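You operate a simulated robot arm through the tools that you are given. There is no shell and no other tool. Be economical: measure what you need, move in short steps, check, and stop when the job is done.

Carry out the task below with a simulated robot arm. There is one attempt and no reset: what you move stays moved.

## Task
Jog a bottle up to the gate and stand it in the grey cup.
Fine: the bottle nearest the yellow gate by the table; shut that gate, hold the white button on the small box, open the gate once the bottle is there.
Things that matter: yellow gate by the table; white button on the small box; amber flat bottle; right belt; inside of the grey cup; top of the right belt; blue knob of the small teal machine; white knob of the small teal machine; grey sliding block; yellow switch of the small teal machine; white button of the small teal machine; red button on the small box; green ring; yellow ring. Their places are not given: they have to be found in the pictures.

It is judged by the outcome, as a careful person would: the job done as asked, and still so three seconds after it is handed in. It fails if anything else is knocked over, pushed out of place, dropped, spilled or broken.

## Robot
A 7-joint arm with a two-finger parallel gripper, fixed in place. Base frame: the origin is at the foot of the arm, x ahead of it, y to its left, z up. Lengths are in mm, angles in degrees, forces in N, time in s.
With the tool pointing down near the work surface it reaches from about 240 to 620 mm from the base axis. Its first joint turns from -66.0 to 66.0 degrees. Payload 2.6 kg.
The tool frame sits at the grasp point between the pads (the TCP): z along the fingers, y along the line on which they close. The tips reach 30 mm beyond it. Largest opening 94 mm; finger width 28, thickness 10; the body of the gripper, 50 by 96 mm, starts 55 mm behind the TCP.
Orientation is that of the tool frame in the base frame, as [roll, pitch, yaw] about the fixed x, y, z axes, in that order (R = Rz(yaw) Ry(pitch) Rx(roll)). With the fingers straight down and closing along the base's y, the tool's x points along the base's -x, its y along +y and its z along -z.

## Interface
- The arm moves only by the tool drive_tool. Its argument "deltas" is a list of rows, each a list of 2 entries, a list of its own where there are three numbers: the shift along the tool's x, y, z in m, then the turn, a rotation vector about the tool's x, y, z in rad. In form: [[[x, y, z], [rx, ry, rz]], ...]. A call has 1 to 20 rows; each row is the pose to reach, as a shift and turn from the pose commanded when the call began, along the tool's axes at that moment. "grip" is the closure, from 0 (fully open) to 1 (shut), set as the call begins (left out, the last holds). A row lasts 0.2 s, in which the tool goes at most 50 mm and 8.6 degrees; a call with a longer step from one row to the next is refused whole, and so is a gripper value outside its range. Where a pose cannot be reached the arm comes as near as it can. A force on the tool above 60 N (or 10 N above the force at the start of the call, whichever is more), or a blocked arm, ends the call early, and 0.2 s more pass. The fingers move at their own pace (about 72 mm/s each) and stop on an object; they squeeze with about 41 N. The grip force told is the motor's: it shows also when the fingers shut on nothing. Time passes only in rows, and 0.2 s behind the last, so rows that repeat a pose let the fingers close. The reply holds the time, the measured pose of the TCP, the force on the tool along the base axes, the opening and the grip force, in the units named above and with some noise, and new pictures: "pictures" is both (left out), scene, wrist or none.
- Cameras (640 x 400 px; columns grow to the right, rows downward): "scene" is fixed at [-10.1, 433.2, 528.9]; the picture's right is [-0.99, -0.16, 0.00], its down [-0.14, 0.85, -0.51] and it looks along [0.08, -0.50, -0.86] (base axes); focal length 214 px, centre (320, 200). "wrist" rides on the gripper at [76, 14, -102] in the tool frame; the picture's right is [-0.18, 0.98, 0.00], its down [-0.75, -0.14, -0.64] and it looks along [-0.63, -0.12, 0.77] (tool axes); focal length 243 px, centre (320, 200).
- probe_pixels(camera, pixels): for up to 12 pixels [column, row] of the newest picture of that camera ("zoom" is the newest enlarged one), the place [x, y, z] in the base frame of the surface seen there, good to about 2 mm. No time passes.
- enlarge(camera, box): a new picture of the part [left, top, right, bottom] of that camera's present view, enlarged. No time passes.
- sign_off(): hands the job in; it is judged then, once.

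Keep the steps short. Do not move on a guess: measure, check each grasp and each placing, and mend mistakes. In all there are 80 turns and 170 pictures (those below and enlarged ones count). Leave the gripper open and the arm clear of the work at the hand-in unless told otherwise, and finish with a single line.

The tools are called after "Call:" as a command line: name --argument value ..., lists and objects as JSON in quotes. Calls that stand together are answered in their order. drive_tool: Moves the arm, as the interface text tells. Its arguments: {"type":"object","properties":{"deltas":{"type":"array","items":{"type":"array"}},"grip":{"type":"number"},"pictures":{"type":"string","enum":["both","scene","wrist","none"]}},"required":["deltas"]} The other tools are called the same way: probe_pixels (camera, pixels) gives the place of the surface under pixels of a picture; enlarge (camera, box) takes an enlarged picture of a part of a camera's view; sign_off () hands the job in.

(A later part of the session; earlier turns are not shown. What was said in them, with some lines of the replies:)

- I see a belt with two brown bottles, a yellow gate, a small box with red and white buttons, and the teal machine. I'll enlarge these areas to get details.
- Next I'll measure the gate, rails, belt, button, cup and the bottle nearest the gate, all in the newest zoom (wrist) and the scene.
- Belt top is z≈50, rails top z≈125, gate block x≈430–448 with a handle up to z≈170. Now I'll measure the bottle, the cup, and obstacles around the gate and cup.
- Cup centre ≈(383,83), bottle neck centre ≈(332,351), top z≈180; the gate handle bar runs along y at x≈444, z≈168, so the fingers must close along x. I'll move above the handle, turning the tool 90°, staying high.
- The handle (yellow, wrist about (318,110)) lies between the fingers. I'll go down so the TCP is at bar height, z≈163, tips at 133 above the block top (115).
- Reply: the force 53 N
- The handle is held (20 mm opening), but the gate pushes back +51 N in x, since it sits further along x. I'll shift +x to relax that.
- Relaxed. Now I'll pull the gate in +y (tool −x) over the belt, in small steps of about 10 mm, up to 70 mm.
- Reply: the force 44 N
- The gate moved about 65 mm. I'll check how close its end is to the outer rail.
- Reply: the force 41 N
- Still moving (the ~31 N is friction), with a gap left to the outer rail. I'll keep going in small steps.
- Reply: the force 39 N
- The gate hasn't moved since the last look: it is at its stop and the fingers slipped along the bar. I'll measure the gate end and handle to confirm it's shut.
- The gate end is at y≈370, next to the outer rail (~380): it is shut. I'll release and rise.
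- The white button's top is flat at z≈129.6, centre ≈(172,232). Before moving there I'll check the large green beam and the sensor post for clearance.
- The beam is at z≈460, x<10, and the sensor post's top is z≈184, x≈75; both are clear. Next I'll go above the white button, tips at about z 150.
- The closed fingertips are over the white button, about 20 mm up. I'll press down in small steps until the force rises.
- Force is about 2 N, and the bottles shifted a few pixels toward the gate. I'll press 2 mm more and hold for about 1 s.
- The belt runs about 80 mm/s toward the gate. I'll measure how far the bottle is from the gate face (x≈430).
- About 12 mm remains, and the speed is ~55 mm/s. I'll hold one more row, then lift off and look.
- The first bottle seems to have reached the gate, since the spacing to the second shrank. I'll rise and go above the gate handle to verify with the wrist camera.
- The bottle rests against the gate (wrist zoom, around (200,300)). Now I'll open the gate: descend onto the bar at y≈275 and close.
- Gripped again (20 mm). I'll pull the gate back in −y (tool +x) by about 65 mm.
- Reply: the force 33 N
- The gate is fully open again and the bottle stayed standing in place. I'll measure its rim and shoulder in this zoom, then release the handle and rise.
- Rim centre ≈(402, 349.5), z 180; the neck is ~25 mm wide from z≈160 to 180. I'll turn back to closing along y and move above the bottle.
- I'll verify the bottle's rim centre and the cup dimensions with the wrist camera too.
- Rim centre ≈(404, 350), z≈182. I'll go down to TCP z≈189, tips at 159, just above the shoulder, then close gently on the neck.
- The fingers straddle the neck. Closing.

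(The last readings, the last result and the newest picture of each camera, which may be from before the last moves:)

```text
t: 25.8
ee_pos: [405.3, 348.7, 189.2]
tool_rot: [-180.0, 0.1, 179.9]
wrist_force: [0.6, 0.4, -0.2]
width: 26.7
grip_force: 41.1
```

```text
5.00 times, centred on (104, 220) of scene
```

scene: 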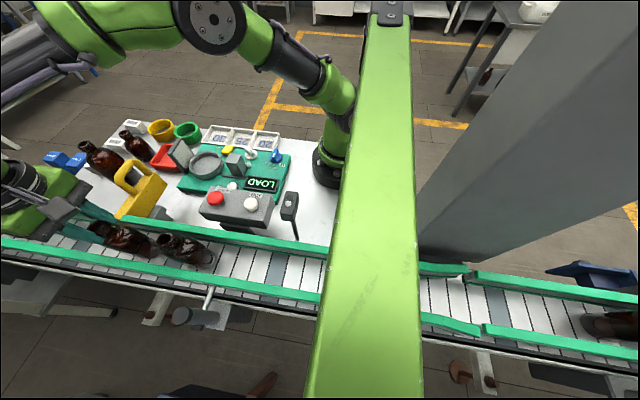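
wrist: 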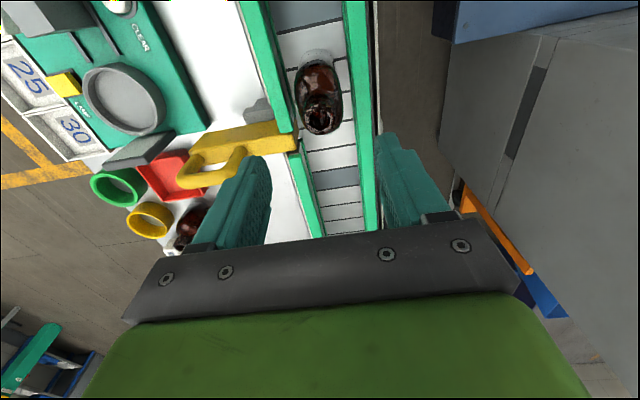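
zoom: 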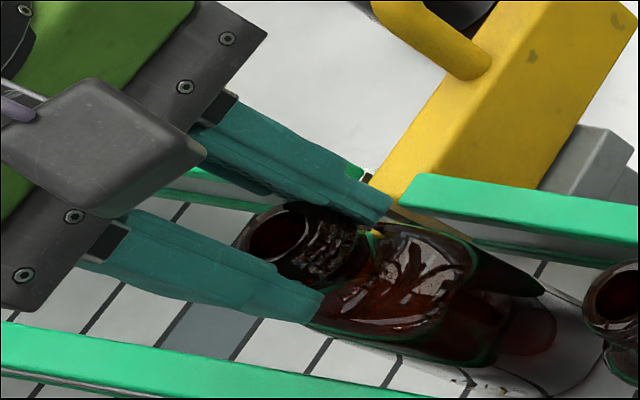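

Neck held (26.7 mm, 41 N). I'll lift straight up in small steps and check the hold.

Call:
drive_tool --deltas '[[[0, 0, -0.01], [0, 0, 0]], [[0, 0, -0.025], [0, 0, 0]], [[0, 0, -0.045], [0, 0, 0]], [[0, 0, -0.065], [0, 0, 0]], [[0, 0, -0.085], [0, 0, 0]], [[0, 0, -0.105], [0, 0, 0]], [[0, 0, -0.125], [0, 0, 0]], [[0, 0, -0.145], [0, 0, 0]]]'

```text
t: 27.6
ee_pos: [401.9, 350.9, 334.2]
tool_rot: [180.0, 0.2, -180.0]
wrist_force: [-0.4, 0.9, -0.5]
width: 26.6
grip_force: 41.4
```

scene: 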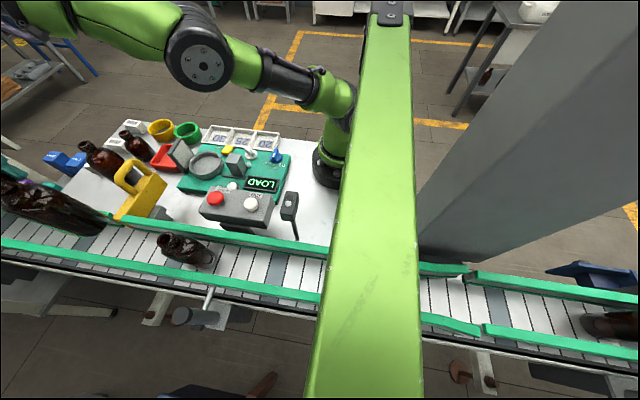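
wrist: 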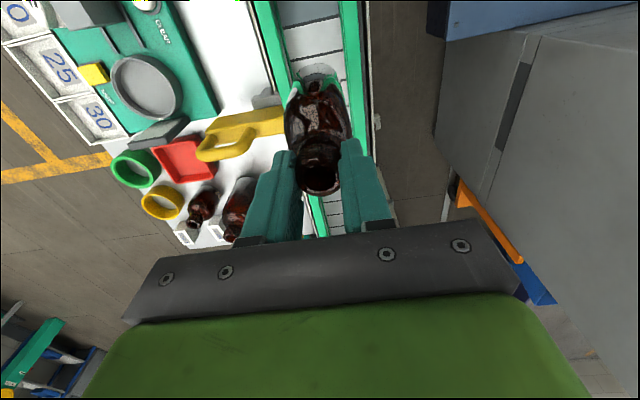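

The bottle hangs in the grip, clear. I'll measure the cup's rim from this wrist view.

Call:
enlarge --camera "wrist" --box '[90, 30, 218, 110]'

Call:
enlarge --camera "scene" --box '[158, 130, 254, 190]'

```text
5.00 times, centred on (154, 70) of wrist
```

zoom: 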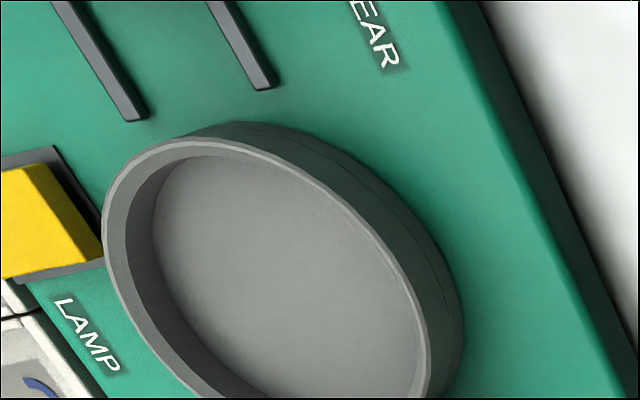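

```text
6.67 times, centred on (206, 160) of scene
```

zoom: 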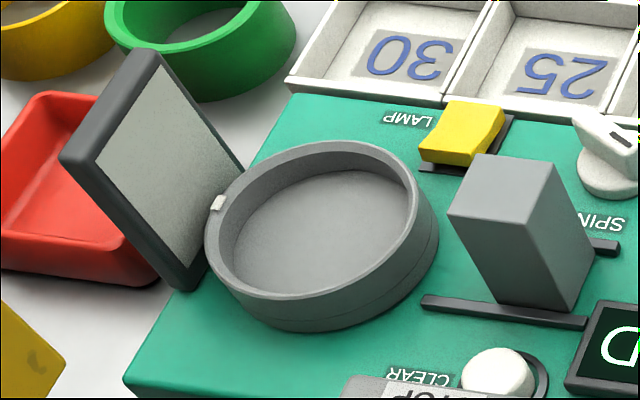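

Call:
probe_pixels --camera "zoom" --pixels '[[212, 245], [414, 190], [320, 146], [270, 293], [380, 265], [245, 180], [320, 230], [250, 250], [380, 200], [320, 175], [300, 280], [500, 175]]'

```text
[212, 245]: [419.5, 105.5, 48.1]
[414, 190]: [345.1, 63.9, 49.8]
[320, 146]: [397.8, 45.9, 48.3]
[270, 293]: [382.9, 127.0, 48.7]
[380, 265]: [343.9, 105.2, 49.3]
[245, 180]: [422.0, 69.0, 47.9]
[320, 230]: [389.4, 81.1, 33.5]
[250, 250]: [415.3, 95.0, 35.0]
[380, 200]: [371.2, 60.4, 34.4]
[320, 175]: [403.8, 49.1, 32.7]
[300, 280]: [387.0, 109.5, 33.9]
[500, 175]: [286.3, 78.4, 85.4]
```

Cup: centre ≈(382.5, 85.7), inner radius ≈38, floor z≈34, rim z≈49. The bottle fits with about 5 mm margin. I'll carry it over the cup at this height.

Call:
drive_tool --deltas '[[[0.003, -0.03, 0], [0, 0, 0]], [[0.006, -0.07, 0], [0, 0, 0]], [[0.009, -0.11, 0], [0, 0, 0]], [[0.012, -0.15, 0], [0, 0, 0]], [[0.015, -0.19, 0], [0, 0, 0]], [[0.018, -0.225, 0], [0, 0, 0]], [[0.02, -0.255, 0], [0, 0, 0]], [[0.02, -0.265, 0], [0, 0, 0]], [[0.02, -0.265, 0], [0, 0, 0]]]'

Call:
enlarge --camera "scene" --box '[126, 90, 286, 190]'

```text
t: 29.6
ee_pos: [382.5, 84.1, 333.4]
tool_rot: [179.9, 0.0, 180.0]
wrist_force: [0.2, 1.3, -1.6]
width: 26.8
grip_force: 41.0
```

scene: 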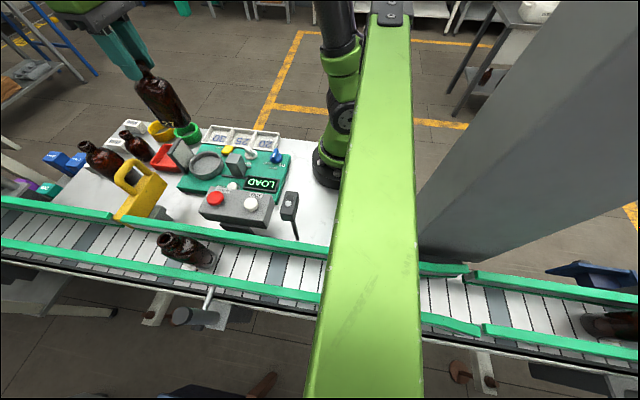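
wrist: 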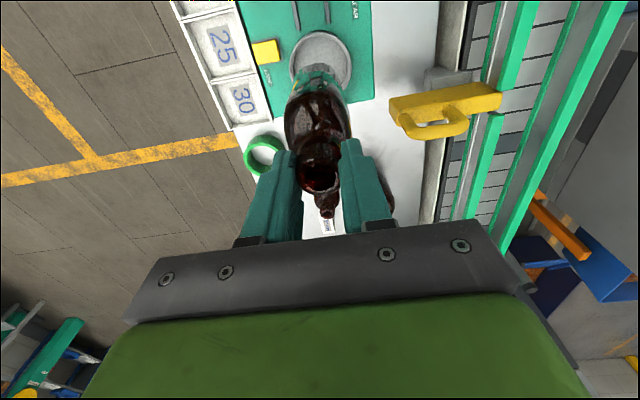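

```text
4.00 times, centred on (206, 140) of scene
```

zoom: 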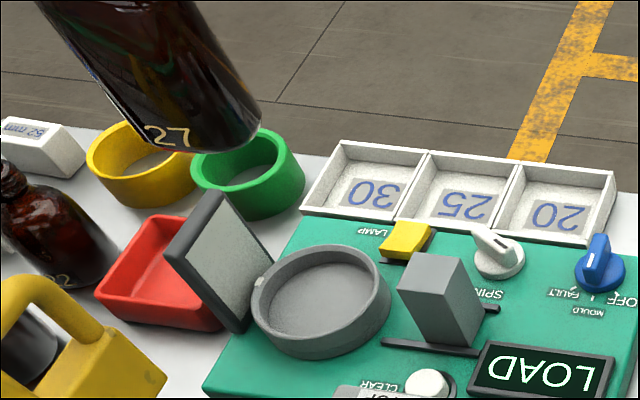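

The bottle is upright above the cup. I'll lower until its base is about 20 mm over the rim and check alignment.

Call:
drive_tool --deltas '[[[0, 0, 0.03], [0, 0, 0]], [[0, 0, 0.06], [0, 0, 0]], [[0, 0, 0.09], [0, 0, 0]], [[0, 0, 0.115], [0, 0, 0]], [[0, 0, 0.122], [0, 0, 0]], [[0, 0, 0.122], [0, 0, 0]]]'

Call:
enlarge --camera "scene" --box '[142, 110, 270, 190]'

Call:
enlarge --camera "wrist" --box '[240, 40, 400, 140]'

```text
t: 31.0
ee_pos: [382.4, 85.6, 212.0]
tool_rot: [-180.0, 0.0, -180.0]
wrist_force: [-0.3, -0.2, -1.6]
width: 26.7
grip_force: 40.6
```

scene: 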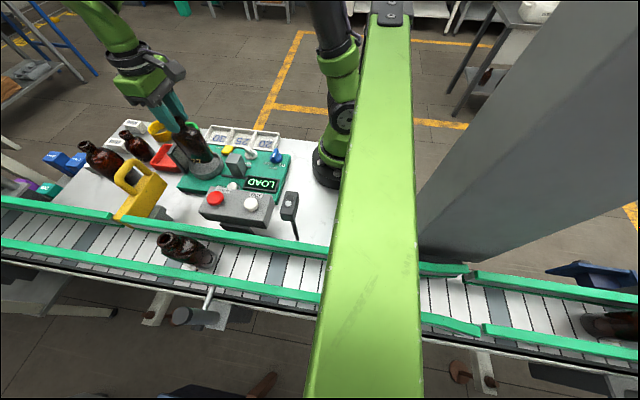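
wrist: 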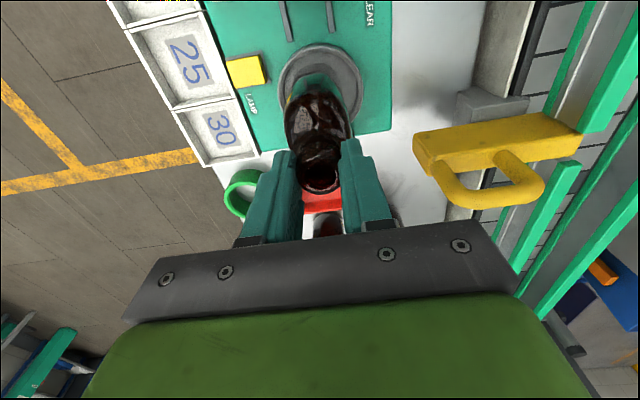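

```text
5.00 times, centred on (206, 150) of scene
```

zoom: 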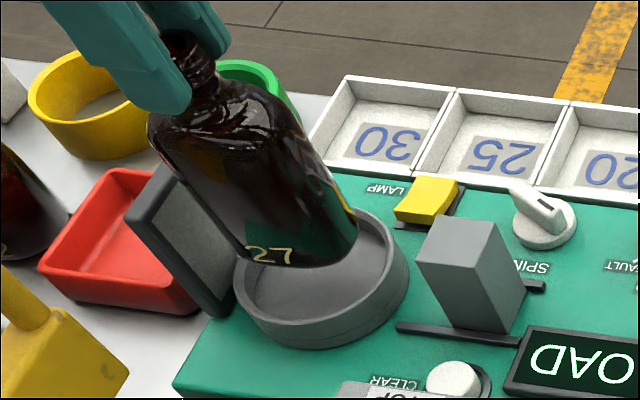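

```text
4.00 times, centred on (320, 90) of wrist
```

zoom: 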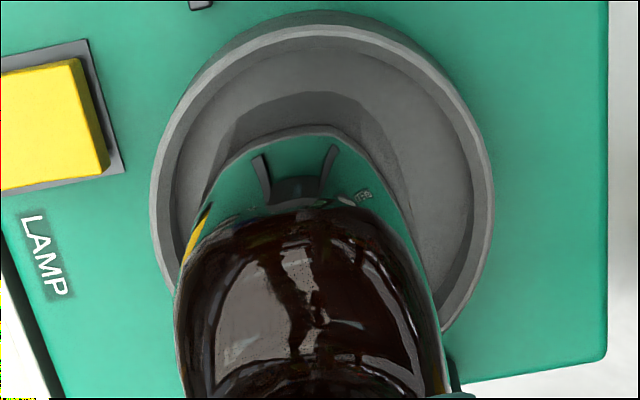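

The alignment looks right. I'll probe the bottle's lower edge to confirm its centre and base height.

Call:
probe_pixels --camera "scene" --pixels '[[202, 162], [207, 162], [212, 156], [195, 161], [191, 158], [200, 150], [205, 150]]'

Call:
probe_pixels --camera "zoom" --pixels '[[320, 145], [260, 165], [390, 200], [215, 220], [180, 300], [440, 330]]'

```text
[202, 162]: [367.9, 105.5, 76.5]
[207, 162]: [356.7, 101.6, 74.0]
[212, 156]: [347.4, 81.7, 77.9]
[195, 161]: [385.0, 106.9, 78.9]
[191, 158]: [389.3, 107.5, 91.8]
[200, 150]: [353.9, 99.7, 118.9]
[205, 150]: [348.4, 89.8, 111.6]
```

```text
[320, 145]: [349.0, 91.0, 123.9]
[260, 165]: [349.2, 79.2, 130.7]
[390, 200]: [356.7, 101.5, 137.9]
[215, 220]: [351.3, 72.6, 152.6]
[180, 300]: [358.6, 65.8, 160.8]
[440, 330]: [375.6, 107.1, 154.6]
```

The bottle's near face is at x≈348, its centre ≈(381.5, 85), within 1 mm of the cup centre. I'll shift +1 mm in x and lower about 35 mm into the cup slowly.

Call:
drive_tool --deltas '[[[-0.001, 0, 0.01], [0, 0, 0]], [[-0.001, 0, 0.02], [0, 0, 0]], [[-0.001, 0, 0.027], [0, 0, 0]], [[-0.001, 0, 0.032], [0, 0, 0]], [[-0.001, 0, 0.034], [0, 0, 0]]]' --pictures "scene"

Call:
enlarge --camera "scene" --box '[142, 110, 270, 190]'

```text
t: 32.2
ee_pos: [383.8, 84.8, 179.1]
tool_rot: [179.9, 0.1, 179.9]
wrist_force: [-5.4, -1.3, 15.1]
width: 26.7
grip_force: 41.3
```

scene: 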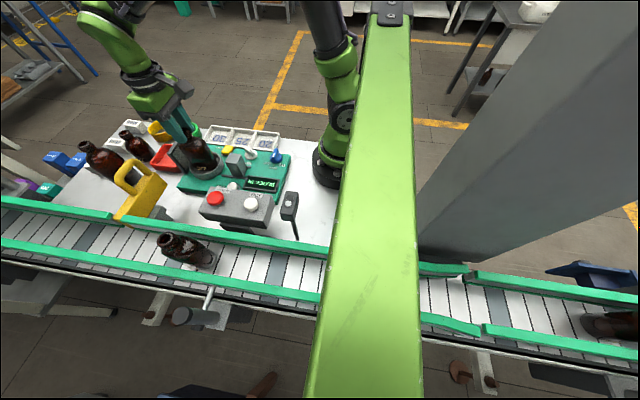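

```text
5.00 times, centred on (206, 150) of scene
```

zoom: 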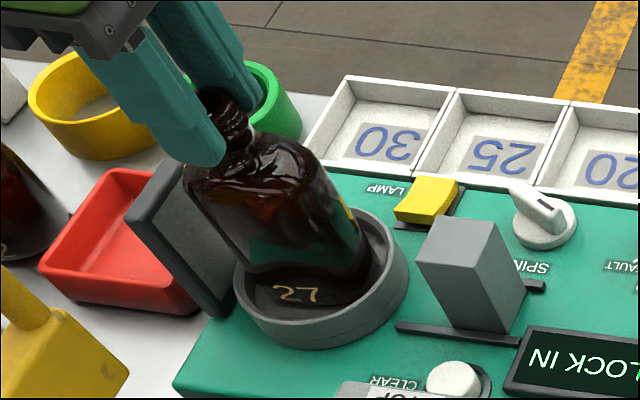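

The bottle is inside the cup with 15 N contact, and the display changed to "LOCK IN". I'll lower 2 mm more to see whether it's fully seated.

Call:
drive_tool --deltas '[[[0, 0, 0.001], [0, 0, 0]], [[0, 0, 0.002], [0, 0, 0]]]'

Call:
enlarge --camera "wrist" --box '[240, 20, 400, 120]'

Call:
enlarge --camera "scene" --box '[166, 130, 262, 190]'

```text
t: 32.8
ee_pos: [384.4, 85.0, 176.3]
tool_rot: [179.9, 0.3, -180.0]
wrist_force: [-3.2, -2.1, 23.4]
width: 26.7
grip_force: 40.9
```

scene: 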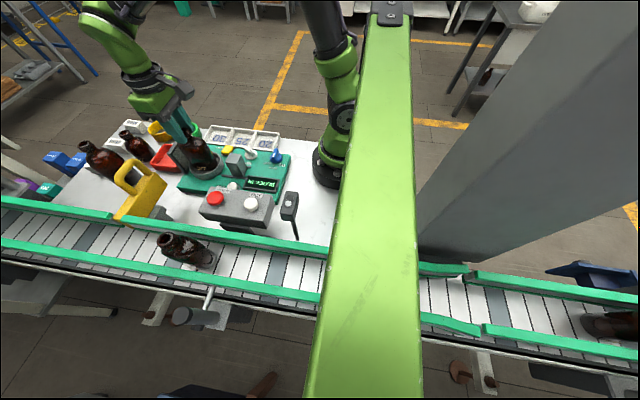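
wrist: 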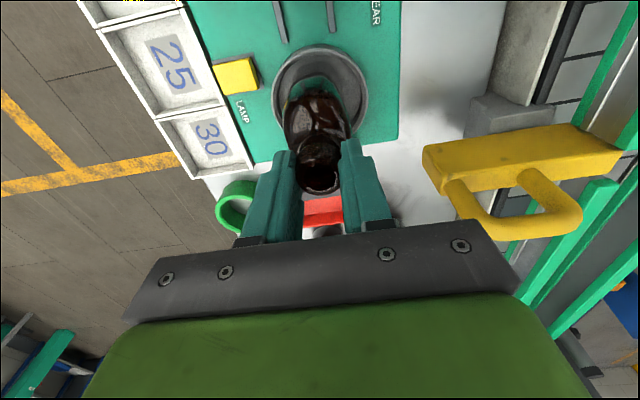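

```text
4.00 times, centred on (320, 70) of wrist
```

zoom: 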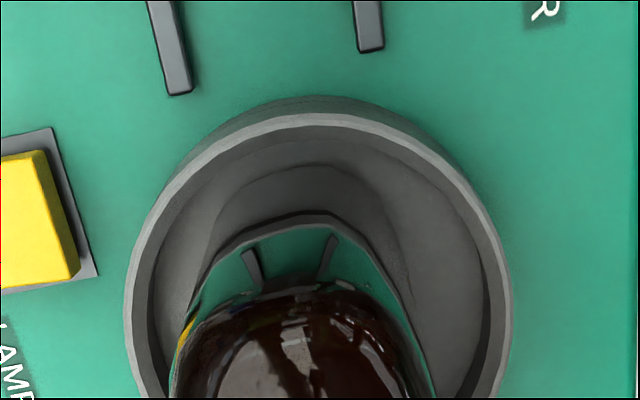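

```text
6.67 times, centred on (214, 160) of scene
```

zoom: 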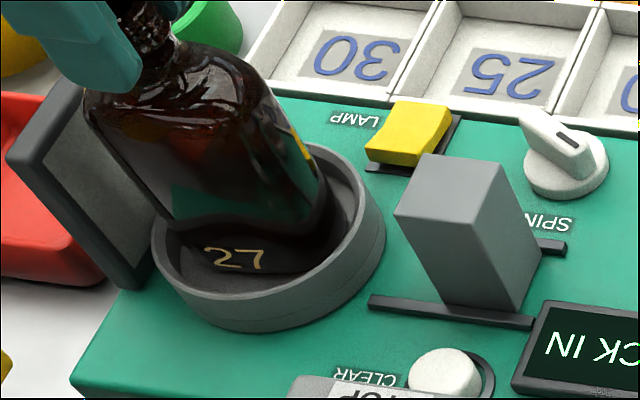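

It is seated: force rose to 23 N without sinking further. I'll ease up 2 mm to unload, open the fingers, then rise straight up.

Call:
drive_tool --deltas '[[[0, 0, -0.002], [0, 0, 0]], [[0, 0, -0.002], [0, 0, 0]]]' --pictures "none"

Call:
drive_tool --deltas '[[[0, 0, 0], [0, 0, 0]], [[0, 0, 0], [0, 0, 0]], [[0, 0, 0], [0, 0, 0]]]' --grip 0.3 --pictures "scene"

Call:
drive_tool --deltas '[[[0, 0, -0.02], [0, 0, 0]], [[0, 0, -0.05], [0, 0, 0]], [[0, 0, -0.09], [0, 0, 0]], [[0, 0, -0.13], [0, 0, 0]], [[0, 0, -0.17], [0, 0, 0]]]' --grip 0.0

Call:
enlarge --camera "scene" --box '[70, 100, 310, 250]'

```text
t: 33.4
ee_pos: [384.1, 84.8, 176.5]
tool_rot: [-180.0, -0.2, 180.0]
wrist_force: [0.9, -0.1, 2.7]
width: 26.5
grip_force: 40.7
```

```text
t: 34.2
ee_pos: [384.7, 84.8, 176.6]
tool_rot: [-180.0, 0.0, -180.0]
wrist_force: [0.8, 0.4, -0.7]
width: 65.9
grip_force: 0.1
```

scene: 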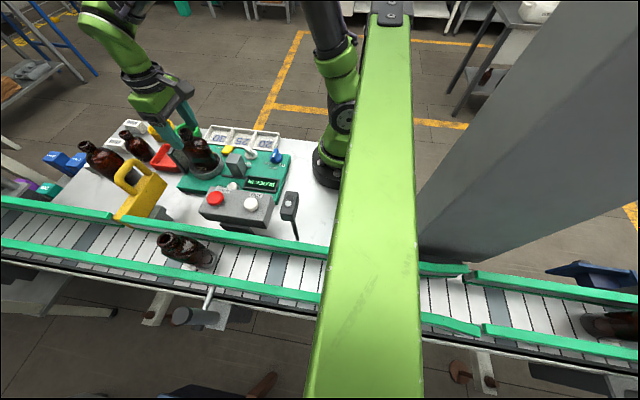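

```text
t: 35.4
ee_pos: [381.8, 85.2, 347.0]
tool_rot: [-180.0, -0.1, 179.9]
wrist_force: [0.1, -0.6, 0.1]
width: 94.0
grip_force: 0.0
```

scene: 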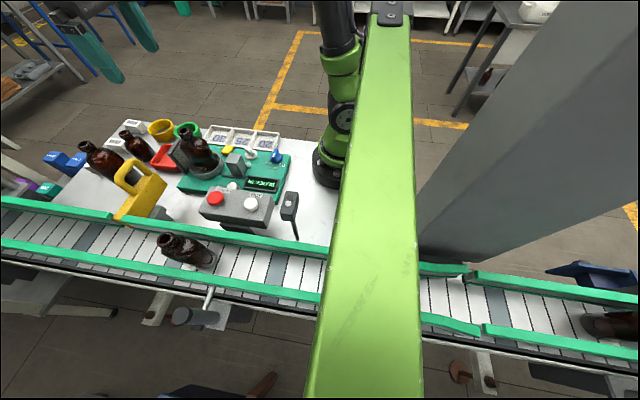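
wrist: 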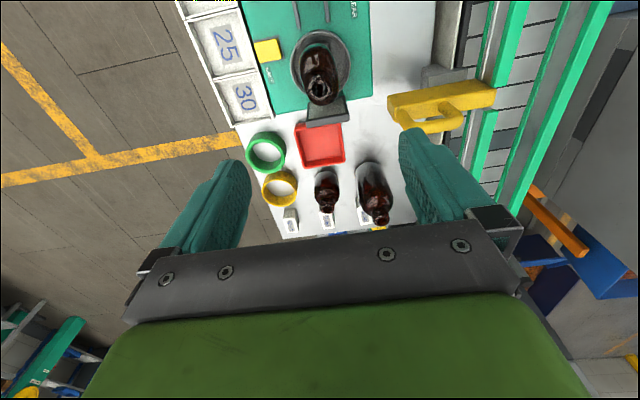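

```text
2.67 times, centred on (190, 175) of scene
```

zoom: 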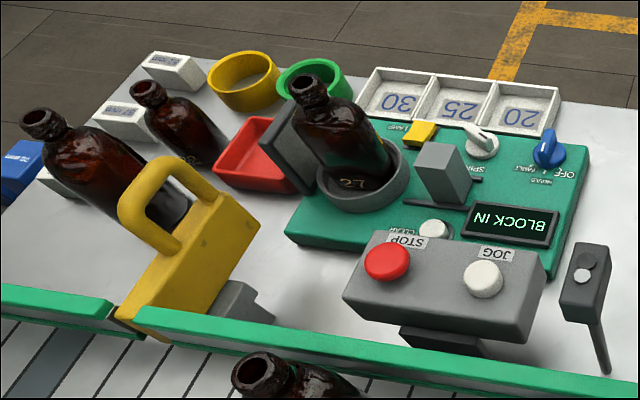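

The bottle stands in the cup and the gate is open. The display reads "BLOCK IN", which is the machine's own next step and not part of this job. I'll confirm the bottle is level by probing its rim and then wait a second.

Call:
probe_pixels --camera "zoom" --pixels '[[292, 88], [325, 88], [308, 76], [305, 104], [350, 180]]'

Call:
drive_tool --deltas '[[[0, 0, 0], [0, 0, 0]], [[0, 0, 0], [0, 0, 0]], [[0, 0, 0], [0, 0, 0]], [[0, 0, 0], [0, 0, 0]]]' --pictures "scene"

```text
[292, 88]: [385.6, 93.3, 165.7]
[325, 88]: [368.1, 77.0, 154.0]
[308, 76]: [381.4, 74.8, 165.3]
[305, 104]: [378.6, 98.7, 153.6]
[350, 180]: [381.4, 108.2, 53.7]
```

```text
t: 36.4
ee_pos: [382.4, 85.0, 346.7]
tool_rot: [-180.0, -0.1, 180.0]
wrist_force: [-0.8, 0.0, 0.8]
width: 94.0
grip_force: 0.1
```

scene: 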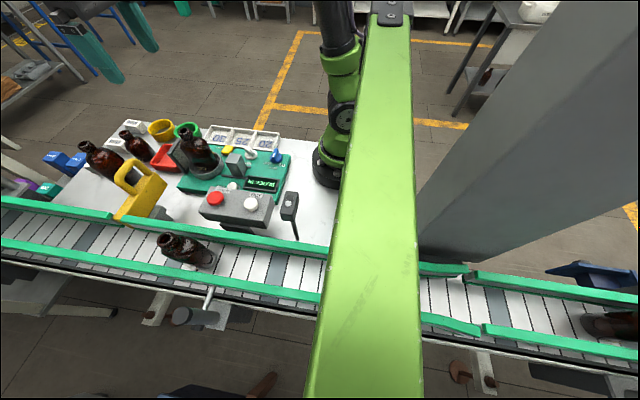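

The rim is level at z≈165, which puts the base on the cup floor at z≈34. The bottle is centred and still, the gate is open, the other bottles are still standing, and the arm is clear with the gripper open. Handing in.

Call:
sign_off

```text
The job is handed in.
```

The bottle nearest the gate was jogged up to the shut gate, the gate was opened again, and the bottle now stands in the grey cup with nothing else disturbed.
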